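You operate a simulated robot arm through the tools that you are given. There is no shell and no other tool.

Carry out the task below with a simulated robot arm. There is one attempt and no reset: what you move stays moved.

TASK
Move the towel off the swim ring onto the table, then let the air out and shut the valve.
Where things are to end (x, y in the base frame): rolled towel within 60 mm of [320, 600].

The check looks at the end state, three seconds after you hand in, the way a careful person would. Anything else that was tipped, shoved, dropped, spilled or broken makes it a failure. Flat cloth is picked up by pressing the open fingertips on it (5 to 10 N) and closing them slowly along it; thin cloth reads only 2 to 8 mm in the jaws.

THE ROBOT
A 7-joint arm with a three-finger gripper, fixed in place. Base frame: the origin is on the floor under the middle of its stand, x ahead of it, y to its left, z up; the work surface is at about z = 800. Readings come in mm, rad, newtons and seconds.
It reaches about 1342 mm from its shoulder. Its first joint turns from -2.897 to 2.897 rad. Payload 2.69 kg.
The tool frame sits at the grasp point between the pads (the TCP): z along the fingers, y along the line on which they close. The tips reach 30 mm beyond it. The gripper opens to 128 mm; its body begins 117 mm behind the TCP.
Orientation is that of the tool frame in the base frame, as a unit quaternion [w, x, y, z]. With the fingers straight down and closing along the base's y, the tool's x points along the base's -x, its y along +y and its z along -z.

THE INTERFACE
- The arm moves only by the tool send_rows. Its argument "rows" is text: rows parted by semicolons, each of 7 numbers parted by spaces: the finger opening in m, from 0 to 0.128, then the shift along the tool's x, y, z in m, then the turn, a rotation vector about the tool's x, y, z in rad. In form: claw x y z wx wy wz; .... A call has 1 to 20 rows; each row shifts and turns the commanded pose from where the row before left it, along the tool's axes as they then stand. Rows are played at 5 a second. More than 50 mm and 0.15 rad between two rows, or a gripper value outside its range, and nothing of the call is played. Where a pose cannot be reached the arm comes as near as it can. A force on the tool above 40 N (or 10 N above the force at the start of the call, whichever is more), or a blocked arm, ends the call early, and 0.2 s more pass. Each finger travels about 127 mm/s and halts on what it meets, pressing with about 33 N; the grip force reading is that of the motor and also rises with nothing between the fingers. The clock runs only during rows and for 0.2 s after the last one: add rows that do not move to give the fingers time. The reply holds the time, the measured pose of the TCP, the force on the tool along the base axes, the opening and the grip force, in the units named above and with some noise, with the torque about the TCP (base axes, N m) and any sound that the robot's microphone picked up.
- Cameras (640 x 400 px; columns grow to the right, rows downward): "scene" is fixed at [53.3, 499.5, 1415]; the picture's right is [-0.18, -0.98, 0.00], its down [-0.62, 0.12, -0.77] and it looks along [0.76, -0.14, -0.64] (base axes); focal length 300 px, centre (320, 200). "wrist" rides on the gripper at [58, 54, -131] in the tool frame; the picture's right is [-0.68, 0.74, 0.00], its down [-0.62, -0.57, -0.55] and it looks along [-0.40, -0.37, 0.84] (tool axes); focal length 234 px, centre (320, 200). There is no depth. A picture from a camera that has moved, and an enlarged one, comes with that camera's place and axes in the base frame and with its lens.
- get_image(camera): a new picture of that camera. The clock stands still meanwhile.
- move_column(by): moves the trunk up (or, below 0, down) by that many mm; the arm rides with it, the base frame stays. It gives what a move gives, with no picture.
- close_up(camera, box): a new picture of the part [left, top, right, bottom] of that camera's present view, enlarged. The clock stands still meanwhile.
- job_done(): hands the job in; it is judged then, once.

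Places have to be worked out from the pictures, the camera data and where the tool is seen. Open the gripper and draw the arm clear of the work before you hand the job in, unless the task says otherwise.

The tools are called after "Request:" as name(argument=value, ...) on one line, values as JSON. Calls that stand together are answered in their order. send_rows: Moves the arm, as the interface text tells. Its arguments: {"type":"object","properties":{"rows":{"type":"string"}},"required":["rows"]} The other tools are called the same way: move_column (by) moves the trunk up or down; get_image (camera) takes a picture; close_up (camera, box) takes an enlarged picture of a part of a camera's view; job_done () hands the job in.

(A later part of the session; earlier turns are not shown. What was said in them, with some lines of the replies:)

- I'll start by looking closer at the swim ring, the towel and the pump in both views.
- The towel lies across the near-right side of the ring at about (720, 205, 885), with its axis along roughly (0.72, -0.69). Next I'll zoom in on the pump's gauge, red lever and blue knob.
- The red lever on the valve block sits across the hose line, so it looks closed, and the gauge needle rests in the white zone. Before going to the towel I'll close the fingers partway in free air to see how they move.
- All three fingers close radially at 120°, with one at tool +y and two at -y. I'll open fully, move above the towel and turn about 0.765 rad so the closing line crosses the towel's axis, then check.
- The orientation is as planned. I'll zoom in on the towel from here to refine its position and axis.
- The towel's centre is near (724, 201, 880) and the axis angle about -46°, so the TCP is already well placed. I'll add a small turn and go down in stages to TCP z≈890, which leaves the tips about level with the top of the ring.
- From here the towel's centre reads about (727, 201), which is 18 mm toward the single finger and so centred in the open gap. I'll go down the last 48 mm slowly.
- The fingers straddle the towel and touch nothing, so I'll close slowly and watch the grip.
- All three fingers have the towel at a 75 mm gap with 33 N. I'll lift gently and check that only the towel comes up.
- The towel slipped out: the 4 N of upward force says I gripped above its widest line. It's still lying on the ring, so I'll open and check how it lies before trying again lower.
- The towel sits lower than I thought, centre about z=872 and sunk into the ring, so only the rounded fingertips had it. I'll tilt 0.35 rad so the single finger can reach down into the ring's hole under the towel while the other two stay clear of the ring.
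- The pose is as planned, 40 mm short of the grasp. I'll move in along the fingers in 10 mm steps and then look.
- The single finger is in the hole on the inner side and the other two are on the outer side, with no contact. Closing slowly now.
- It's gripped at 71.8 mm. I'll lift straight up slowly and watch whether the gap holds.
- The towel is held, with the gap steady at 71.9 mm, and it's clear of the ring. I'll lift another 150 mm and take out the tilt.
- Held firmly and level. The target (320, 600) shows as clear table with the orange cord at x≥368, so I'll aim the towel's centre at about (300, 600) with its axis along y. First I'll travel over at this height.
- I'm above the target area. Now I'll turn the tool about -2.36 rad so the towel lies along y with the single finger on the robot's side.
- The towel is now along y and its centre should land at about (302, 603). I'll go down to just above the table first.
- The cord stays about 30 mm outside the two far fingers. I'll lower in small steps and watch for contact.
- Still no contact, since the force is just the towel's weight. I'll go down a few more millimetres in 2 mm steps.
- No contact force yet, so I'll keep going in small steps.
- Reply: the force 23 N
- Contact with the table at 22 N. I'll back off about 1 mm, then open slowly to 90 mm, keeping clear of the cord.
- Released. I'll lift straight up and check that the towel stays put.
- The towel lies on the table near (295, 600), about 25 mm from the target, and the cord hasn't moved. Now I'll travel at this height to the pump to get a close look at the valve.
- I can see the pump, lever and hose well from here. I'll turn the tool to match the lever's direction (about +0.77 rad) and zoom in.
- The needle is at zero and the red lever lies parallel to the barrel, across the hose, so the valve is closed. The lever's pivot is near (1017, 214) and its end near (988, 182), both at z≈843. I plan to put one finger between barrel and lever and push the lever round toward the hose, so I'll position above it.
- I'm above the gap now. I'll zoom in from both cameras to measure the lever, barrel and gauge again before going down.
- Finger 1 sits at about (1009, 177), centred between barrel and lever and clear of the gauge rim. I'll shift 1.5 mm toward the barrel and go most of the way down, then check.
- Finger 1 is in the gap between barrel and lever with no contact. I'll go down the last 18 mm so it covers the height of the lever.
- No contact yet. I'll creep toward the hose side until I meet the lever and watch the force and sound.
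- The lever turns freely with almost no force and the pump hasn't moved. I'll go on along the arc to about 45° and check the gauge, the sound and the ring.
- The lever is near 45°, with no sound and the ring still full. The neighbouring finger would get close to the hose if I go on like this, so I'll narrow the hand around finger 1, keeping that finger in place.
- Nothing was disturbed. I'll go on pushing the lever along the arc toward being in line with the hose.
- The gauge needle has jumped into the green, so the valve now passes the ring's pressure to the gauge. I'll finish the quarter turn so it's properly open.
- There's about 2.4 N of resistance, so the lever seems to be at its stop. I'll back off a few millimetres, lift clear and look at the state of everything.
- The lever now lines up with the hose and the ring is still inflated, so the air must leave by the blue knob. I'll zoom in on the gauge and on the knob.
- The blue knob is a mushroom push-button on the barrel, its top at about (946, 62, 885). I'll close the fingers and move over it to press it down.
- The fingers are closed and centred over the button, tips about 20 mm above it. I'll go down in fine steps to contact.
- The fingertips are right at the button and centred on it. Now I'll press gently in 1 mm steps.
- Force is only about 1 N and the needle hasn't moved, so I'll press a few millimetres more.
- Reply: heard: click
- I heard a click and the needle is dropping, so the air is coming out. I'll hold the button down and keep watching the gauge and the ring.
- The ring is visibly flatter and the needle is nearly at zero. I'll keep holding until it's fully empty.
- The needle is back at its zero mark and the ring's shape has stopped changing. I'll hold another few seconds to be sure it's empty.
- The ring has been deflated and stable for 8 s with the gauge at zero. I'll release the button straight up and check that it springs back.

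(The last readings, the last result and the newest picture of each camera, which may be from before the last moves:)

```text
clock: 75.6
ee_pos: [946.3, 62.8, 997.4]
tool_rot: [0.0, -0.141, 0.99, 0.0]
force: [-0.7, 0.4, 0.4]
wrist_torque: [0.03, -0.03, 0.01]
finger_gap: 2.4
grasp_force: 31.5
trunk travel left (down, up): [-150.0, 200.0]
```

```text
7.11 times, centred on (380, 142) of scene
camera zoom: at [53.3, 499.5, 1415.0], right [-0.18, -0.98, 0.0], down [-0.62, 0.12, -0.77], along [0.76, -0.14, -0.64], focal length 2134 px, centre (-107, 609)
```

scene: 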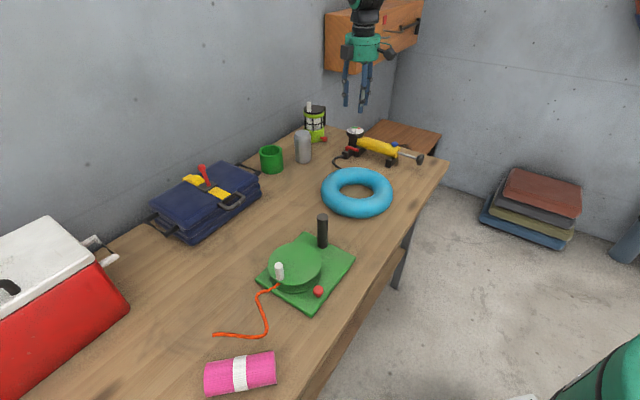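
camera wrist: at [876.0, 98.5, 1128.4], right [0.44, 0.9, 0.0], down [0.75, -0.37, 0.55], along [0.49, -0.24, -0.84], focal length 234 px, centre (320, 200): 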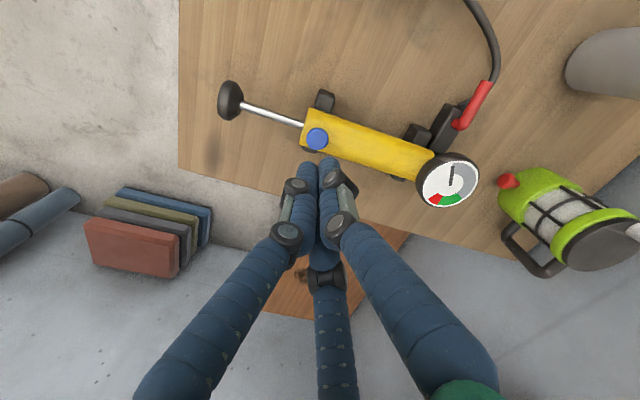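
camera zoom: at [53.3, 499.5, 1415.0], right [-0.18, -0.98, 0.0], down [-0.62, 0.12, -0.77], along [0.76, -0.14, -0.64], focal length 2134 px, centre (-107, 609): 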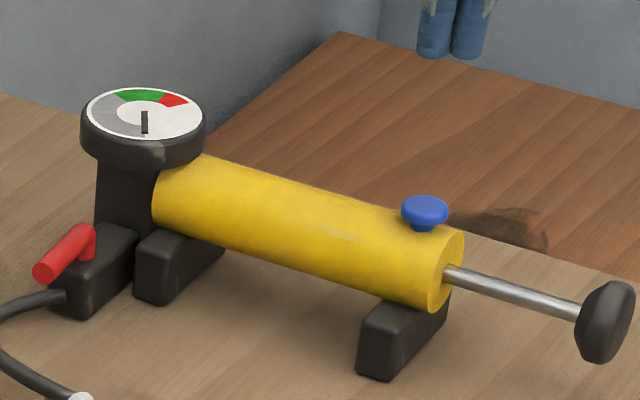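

The button sprang back, the gauge still reads zero with the valve open, and the pump hasn't moved. Now I'll measure the open lever and the hose so I can push the lever shut.

Request:
close_up(camera="wrist", box=[380, 0, 540, 220])

Request:
close_up(camera="scene", box=[320, 115, 390, 180])

```text
1.82 times, centred on (460, 110) of wrist
camera zoom: at [876.0, 98.5, 1128.4], right [0.44, 0.9, 0.0], down [0.75, -0.37, 0.55], along [0.49, -0.24, -0.84], focal length 426 px, centre (66, 364)
```

zoom: 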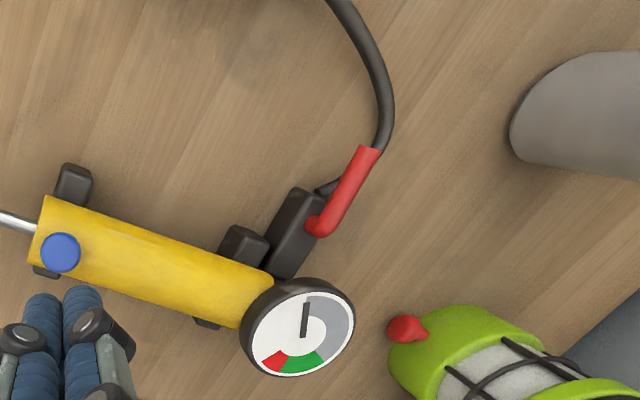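

```text
6.15 times, centred on (355, 148) of scene
camera zoom: at [53.3, 499.5, 1415.0], right [-0.18, -0.98, 0.0], down [-0.62, 0.12, -0.77], along [0.76, -0.14, -0.64], focal length 1847 px, centre (105, 523)
```

zoom: 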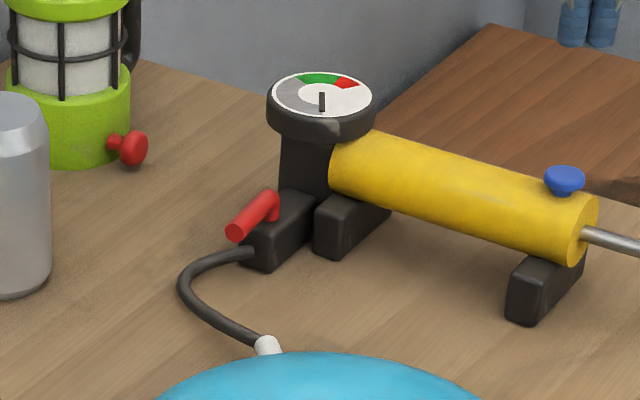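

The lever now points along (-0.68, 0.73) from its pivot at (1017, 213.5), and the hose lies low at z≈810–822. I'll move the closed fingers to the far side of the lever, near (1018, 259), and come down partway.

Request:
send_rows(rows="0 -0.0207 0.0281 0 0 0 0; 0 -0.0207 0.0281 0 0 0 0; 0 -0.0207 0.0281 0 0 0 0; 0 -0.0207 0.0281 0 0 0 0; 0 -0.0206 0.0281 0 0 0 0; 0 -0.0206 0.0281 0 0 0 0; 0 0 0 0.03 0 0 0; 0 0 0 0.03 0 0 0; 0 0 0 0.025 0 0 0; 0 0 0 0 0 0 0; 0 0 0 0 0 0 0")

Request:
get_image(camera="wrist")

Request:
close_up(camera="scene", box=[310, 95, 400, 180])

```text
clock: 78.0
ee_pos: [1018.7, 260.4, 915.4]
tool_rot: [0.0, -0.141, 0.99, 0.0]
force: [-0.1, -0.1, 0.9]
wrist_torque: [-0.01, -0.01, -0.02]
finger_gap: 1.9
grasp_force: 31.1
trunk travel left (down, up): [-150.0, 200.0]
```

```text
taken
camera wrist: at [947.0, 296.5, 1046.5], right [0.44, 0.9, 0.0], down [0.75, -0.37, 0.55], along [0.49, -0.24, -0.84], focal length 234 px, centre (320, 200)
```

wrist: 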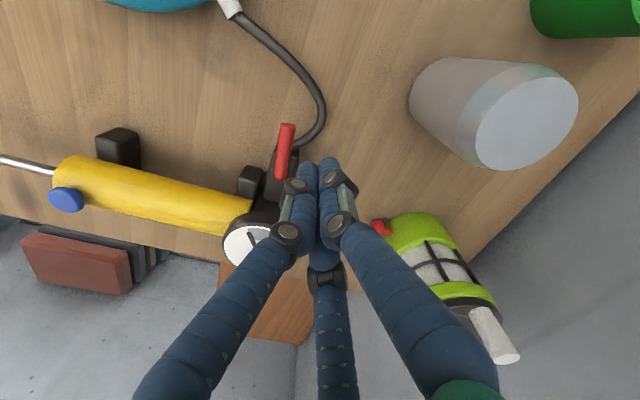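

```text
4.71 times, centred on (355, 138) of scene
camera zoom: at [53.3, 499.5, 1415.0], right [-0.18, -0.98, 0.0], down [-0.62, 0.12, -0.77], along [0.76, -0.14, -0.64], focal length 1412 px, centre (155, 494)
```

zoom: 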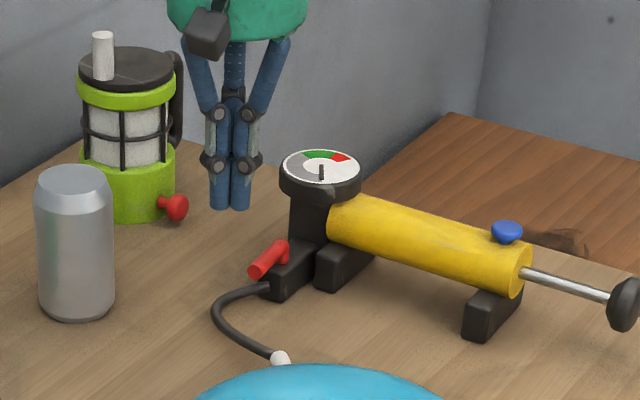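

The fingers are beside the lever on the hose side with clear space below. I'll go down to lever height, with the tips at about z=836.

Request:
send_rows(rows="0 0 0 0.02 0 0 0; 0 0 0 0.015 0 0 0; 0 0 0 0.01 0 0 0; 0 0 0 0.005 0 0 0; 0 0 0 0 0 0 0")

Request:
close_up(camera="wrist", box=[220, 60, 420, 260])

Request:
close_up(camera="scene", box=[320, 105, 390, 170])

```text
clock: 79.2
ee_pos: [1016.6, 260.0, 863.2]
tool_rot: [0.0, -0.141, 0.99, 0.0]
force: [-0.2, -0.8, 0.4]
wrist_torque: [0.01, 0.0, -0.01]
finger_gap: 2.2
grasp_force: 31.5
trunk travel left (down, up): [-150.0, 200.0]
```

```text
2.00 times, centred on (320, 160) of wrist
camera zoom: at [947.0, 295.7, 995.4], right [0.44, 0.9, 0.0], down [0.75, -0.37, 0.55], along [0.49, -0.24, -0.84], focal length 468 px, centre (320, 280)
```

zoom: 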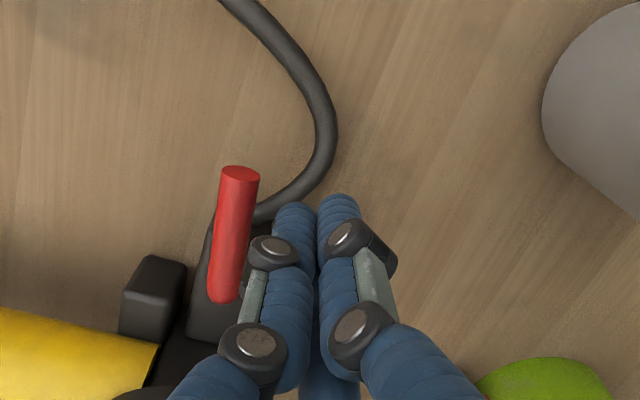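

```text
6.15 times, centred on (355, 138) of scene
camera zoom: at [53.3, 499.5, 1415.0], right [-0.18, -0.98, 0.0], down [-0.62, 0.12, -0.77], along [0.76, -0.14, -0.64], focal length 1847 px, centre (105, 585)
```

zoom: 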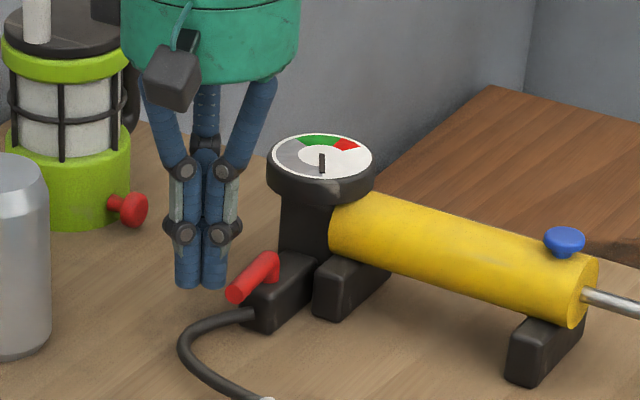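

The lever is right beside the closed fingers. I'll push it along the closing arc to about halfway and check.

Request:
send_rows(rows="0 0.0049 -0.0028 0 0 0 0; 0 0.0048 -0.0028 0 0 0 0; 0 0.0048 0.0002 0 0 0 0; 0 0.005 -0.0008 0 0 0 0; 0 0.005 -0.0008 0 0 0 0; 0 0.0047 -0.0021 0 0 0 0; 0 0.0046 -0.0021 0 0 0 0; 0 0 0 0 0 0 0")

Request:
close_up(camera="wrist", box=[220, 60, 420, 260])

Request:
close_up(camera="scene", box=[320, 105, 390, 170])

```text
clock: 81.0
ee_pos: [986.5, 239.3, 864.6]
tool_rot: [0.0, -0.141, 0.99, 0.001]
force: [0.5, 0.1, 0.2]
wrist_torque: [-0.02, -0.03, -0.01]
finger_gap: 2.2
grasp_force: 31.5
trunk travel left (down, up): [-150.0, 200.0]
```

```text
2.00 times, centred on (320, 160) of wrist
camera zoom: at [917.1, 275.7, 995.3], right [0.44, 0.9, 0.0], down [0.75, -0.37, 0.55], along [0.49, -0.24, -0.84], focal length 468 px, centre (320, 280)
```

zoom: 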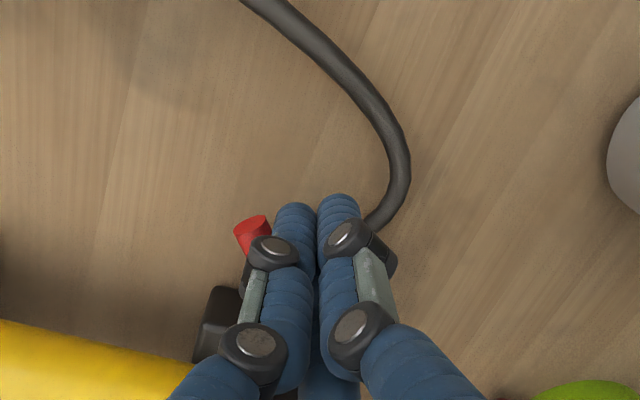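

```text
6.15 times, centred on (355, 138) of scene
camera zoom: at [53.3, 499.5, 1415.0], right [-0.18, -0.98, 0.0], down [-0.62, 0.12, -0.77], along [0.76, -0.14, -0.64], focal length 1847 px, centre (105, 585)
```

zoom: 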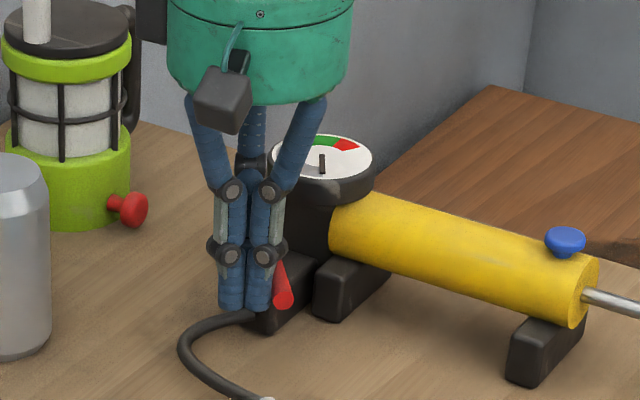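

The lever is following and everything else is still. I'll carry on to the closed position.

Request:
send_rows(rows="0 0.004 -0.0032 0 0 0 0; 0 0.004 -0.0032 0 0 0 0; 0 0.003 -0.0041 0 0 0 0; 0 0.003 -0.0041 0 0 0 0; 0 0.0019 -0.0047 0 0 0 0; 0 0.0018 -0.0047 0 0 0 0; 0 0.0006 -0.0048 0 0 0 0; 0 0 0 0 0 0 0")

Request:
close_up(camera="wrist", box=[220, 60, 420, 260])

Request:
close_up(camera="scene", box=[320, 105, 390, 170])

```text
clock: 82.8
ee_pos: [979.6, 204.7, 865.2]
tool_rot: [0.001, -0.141, 0.99, 0.0]
force: [-0.3, -0.7, -0.4]
wrist_torque: [-0.01, -0.01, 0.0]
finger_gap: 2.2
grasp_force: 31.2
trunk travel left (down, up): [-150.0, 200.0]
```

```text
2.00 times, centred on (320, 160) of wrist
camera zoom: at [908.4, 240.3, 996.3], right [0.44, 0.9, 0.0], down [0.75, -0.37, 0.55], along [0.49, -0.24, -0.84], focal length 468 px, centre (320, 280)
```

zoom: 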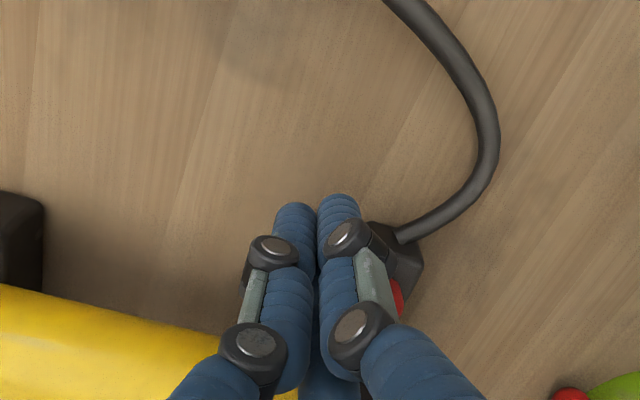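

```text
6.15 times, centred on (355, 138) of scene
camera zoom: at [53.3, 499.5, 1415.0], right [-0.18, -0.98, 0.0], down [-0.62, 0.12, -0.77], along [0.76, -0.14, -0.64], focal length 1847 px, centre (105, 585)
```

zoom: 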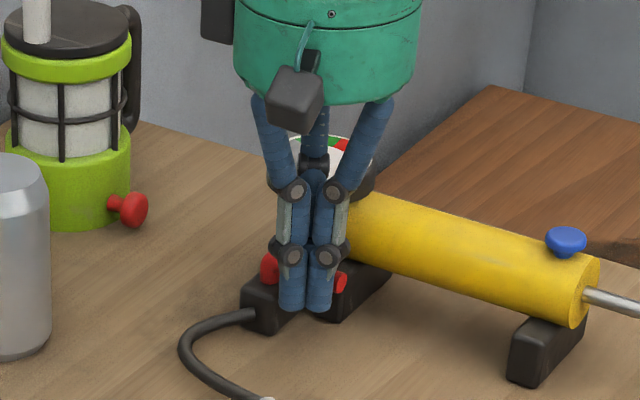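

Nearly closed. I'll nudge it about 1 mm at a time toward its stop while watching the force.

Request:
send_rows(rows="0 -0.0005 -0.0008 0 0 0 0; 0 -0.0005 -0.0008 0 0 0 0; 0 -0.0005 -0.0008 0 0 0 0; 0 0 0 0 0 0 0")

Request:
close_up(camera="scene", box=[335, 125, 385, 165])

```text
clock: 83.8
ee_pos: [980.9, 202.6, 863.3]
tool_rot: [-0.001, -0.141, 0.99, 0.0]
force: [-1.1, 0.5, -0.4]
wrist_torque: [0.02, 0.01, 0.03]
finger_gap: 2.2
grasp_force: 31.3
trunk travel left (down, up): [-150.0, 200.0]
```

```text
10.00 times, centred on (360, 145) of scene
camera zoom: at [53.3, 499.5, 1415.0], right [-0.18, -0.98, 0.0], down [-0.62, 0.12, -0.77], along [0.76, -0.14, -0.64], focal length 3002 px, centre (-80, 750)
```

zoom: 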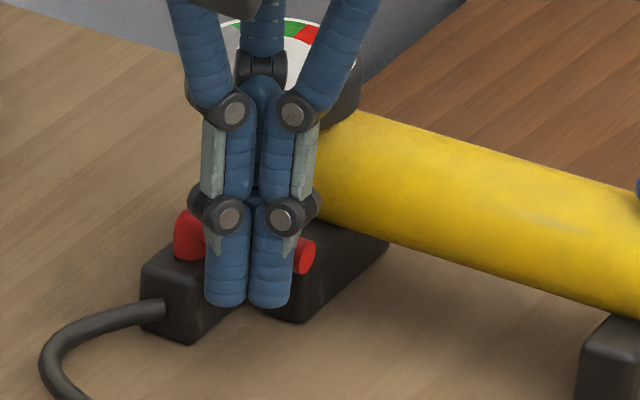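

The lever's end is back where it was at the start, with about 1 N of resistance. I'll push 2 mm more to confirm it's on its stop.

Request:
send_rows(rows="0 -0.0005 -0.0008 0 0 0 0; 0 -0.0005 -0.0008 0 0 0 0; 0 0 0 0 0 0 0")

Request:
close_up(camera="scene", box=[335, 125, 385, 165])

```text
clock: 84.6
ee_pos: [983.5, 203.8, 863.4]
tool_rot: [0.001, -0.141, 0.99, -0.001]
force: [-0.8, 0.9, -0.3]
wrist_torque: [0.02, 0.03, 0.02]
finger_gap: 2.2
grasp_force: 31.1
trunk travel left (down, up): [-150.0, 200.0]
```

```text
10.00 times, centred on (360, 145) of scene
camera zoom: at [53.3, 499.5, 1415.0], right [-0.18, -0.98, 0.0], down [-0.62, 0.12, -0.77], along [0.76, -0.14, -0.64], focal length 3002 px, centre (-80, 750)
```

zoom: 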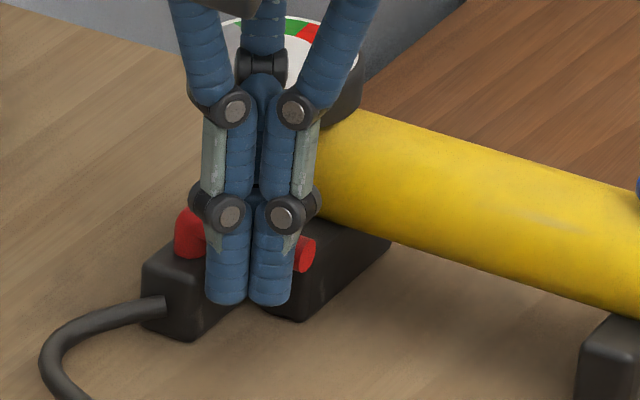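

The lever is at its original closed angle against light resistance. I'll back away from it, lift clear and compare with the starting view.

Request:
send_rows(rows="0 0.002 0.0035 0 0 0 0; 0 0.002 0.0035 0 0 0 0; 0 0.002 0.0035 -0.01 0 0 0; 0 0 0 -0.025 0 0 0; 0 0 0 -0.04 0 0 0; 0 0 0 -0.045 0 0 0; 0 0 0 -0.045 0 0 0; 0 0 0 0 0 0 0")

Request:
close_up(camera="scene", box=[335, 115, 425, 172])

Request:
get_image(camera="wrist")

```text
clock: 86.4
ee_pos: [974.0, 209.8, 1029.4]
tool_rot: [0.0, -0.141, 0.99, 0.0]
force: [0.1, -1.0, 0.4]
wrist_torque: [0.0, -0.06, -0.02]
finger_gap: 2.0
grasp_force: 31.0
trunk travel left (down, up): [-150.0, 200.0]
```

```text
7.02 times, centred on (380, 144) of scene
camera zoom: at [53.3, 499.5, 1415.0], right [-0.18, -0.98, 0.0], down [-0.62, 0.12, -0.77], along [0.76, -0.14, -0.64], focal length 2106 px, centre (-101, 596)
```

zoom: 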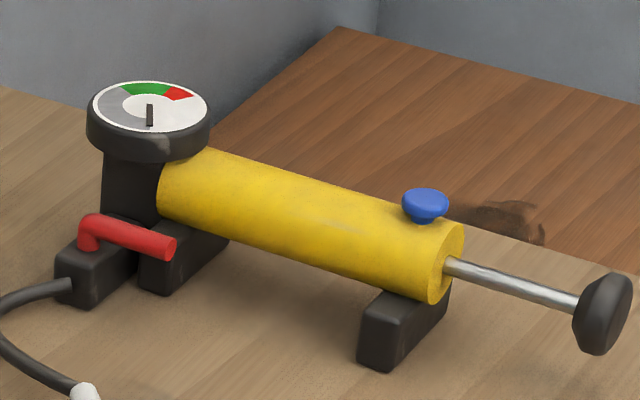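

```text
taken
camera wrist: at [903.6, 244.7, 1161.1], right [0.44, 0.9, 0.0], down [0.75, -0.37, 0.55], along [0.49, -0.24, -0.84], focal length 234 px, centre (320, 200)
```

wrist: 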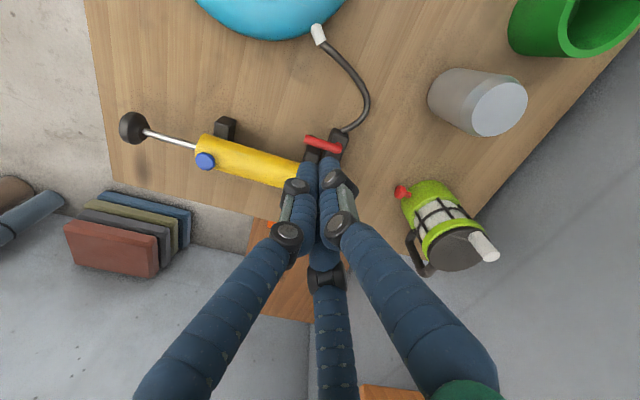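

The lever is back across the hose exactly as at the start, the gauge reads zero, the button is up and the pump is where it was. I'll open the gripper and draw the arm up and back to near its starting place.

Request:
send_rows(rows="0 0 0 -0.0437 0 0 0; 0 0 0 -0.0437 0 0 0; 0 0 0 -0.0437 0 0 0; 0.03 0.0374 0.0163 0 0 0 0; 0.06 0.0374 0.0163 0 0 0 0; 0.09 0.0374 0.0163 0 0 0 0; 0.12 0.0374 0.0163 0 0 0 0; 0.128 0.0374 0.0163 0 0 0 0; 0.128 0.0374 0.0163 0 0 0 0; 0.128 0.0374 0.0163 0 0 0 0; 0.128 0.0374 0.0163 0 0 0 0; 0.128 0 0 0 0 0 0; 0.128 0 0 0 0 0 0")

Request:
get_image(camera="scene")

Request:
get_image(camera="wrist")

Request:
close_up(camera="scene", box=[310, 110, 430, 225])

Request:
close_up(camera="scene", box=[180, 280, 340, 400])

```text
clock: 89.2
ee_pos: [649.3, 253.2, 1159.6]
tool_rot: [0.0, -0.141, 0.99, 0.0]
force: [0.3, 0.2, 0.3]
wrist_torque: [-0.01, -0.01, -0.02]
finger_gap: 128.0
grasp_force: 0.0
trunk travel left (down, up): [-150.0, 200.0]
```

```text
taken
```

scene: 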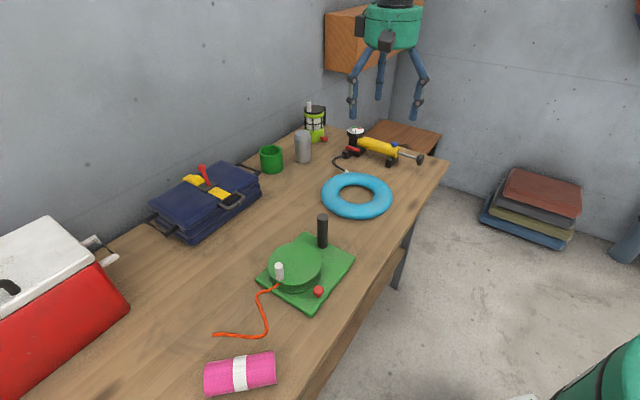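

```text
taken
camera wrist: at [578.5, 288.2, 1290.6], right [0.44, 0.9, 0.0], down [0.75, -0.37, 0.55], along [0.49, -0.24, -0.84], focal length 234 px, centre (320, 200)
```

wrist: 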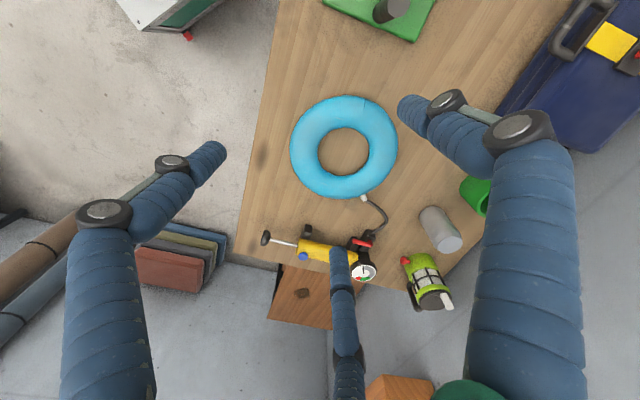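

```text
3.48 times, centred on (370, 168) of scene
camera zoom: at [53.3, 499.5, 1415.0], right [-0.18, -0.98, 0.0], down [-0.62, 0.12, -0.77], along [0.76, -0.14, -0.64], focal length 1044 px, centre (146, 313)
```

zoom: 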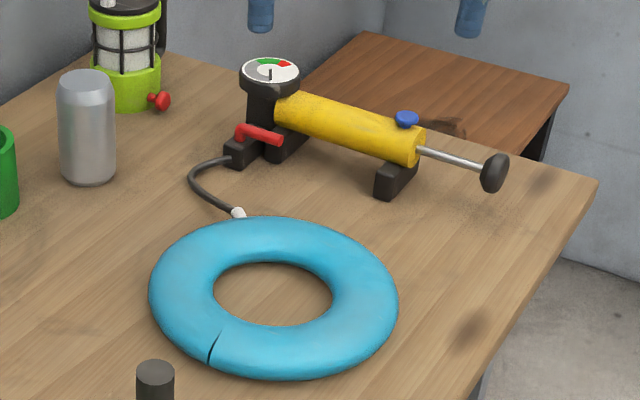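

```text
3.33 times, centred on (260, 340) of scene
camera zoom: at [53.3, 499.5, 1415.0], right [-0.18, -0.98, 0.0], down [-0.62, 0.12, -0.77], along [0.76, -0.14, -0.64], focal length 1000 px, centre (520, -267)
```

zoom: 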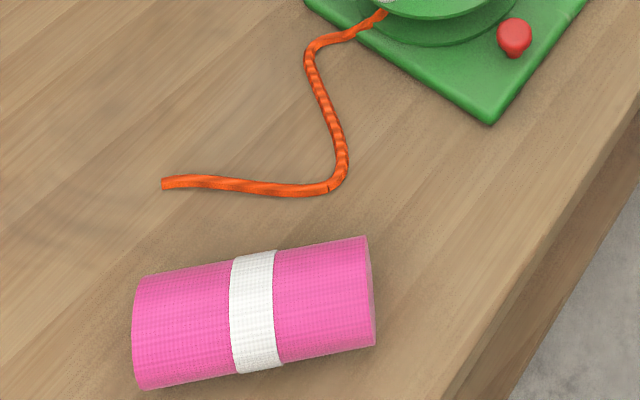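

The final pictures show the towel on the table at about (297, 603), 23 mm from the target. The ring is slack, the gauge reads zero, the valve lever is shut, and everything else is where it was. The gripper is open and the arm is clear, so I'm handing in.

Request:
job_done()

```text
The job is handed in.
```

The towel is on the table, the swim ring has been let down, and the valve is shut. I've handed the job in and don't have a result back yet.

- **Towel:** it rests at about (297, 603), roughly 23 mm from the target. My first grip slipped and the towel stayed on the ring, so I took it again with the gripper tilted.
- **Air:** I opened the red valve lever and held the blue button on the pump down for about 11 seconds. The gauge fell from green to zero and the ring went slack, and neither changed over the last 8 seconds. The ring still has some thickness.
- **Valve:** the red lever is back across the hose at its starting angle, and the button has sprung back up.
- **Everything else:** the final pictures show nothing tipped or shoved. The gauge end of the pump may have shifted by about 1 mm when I pressed the lever against its stop.

The gripper is open and the arm is back near where it started.
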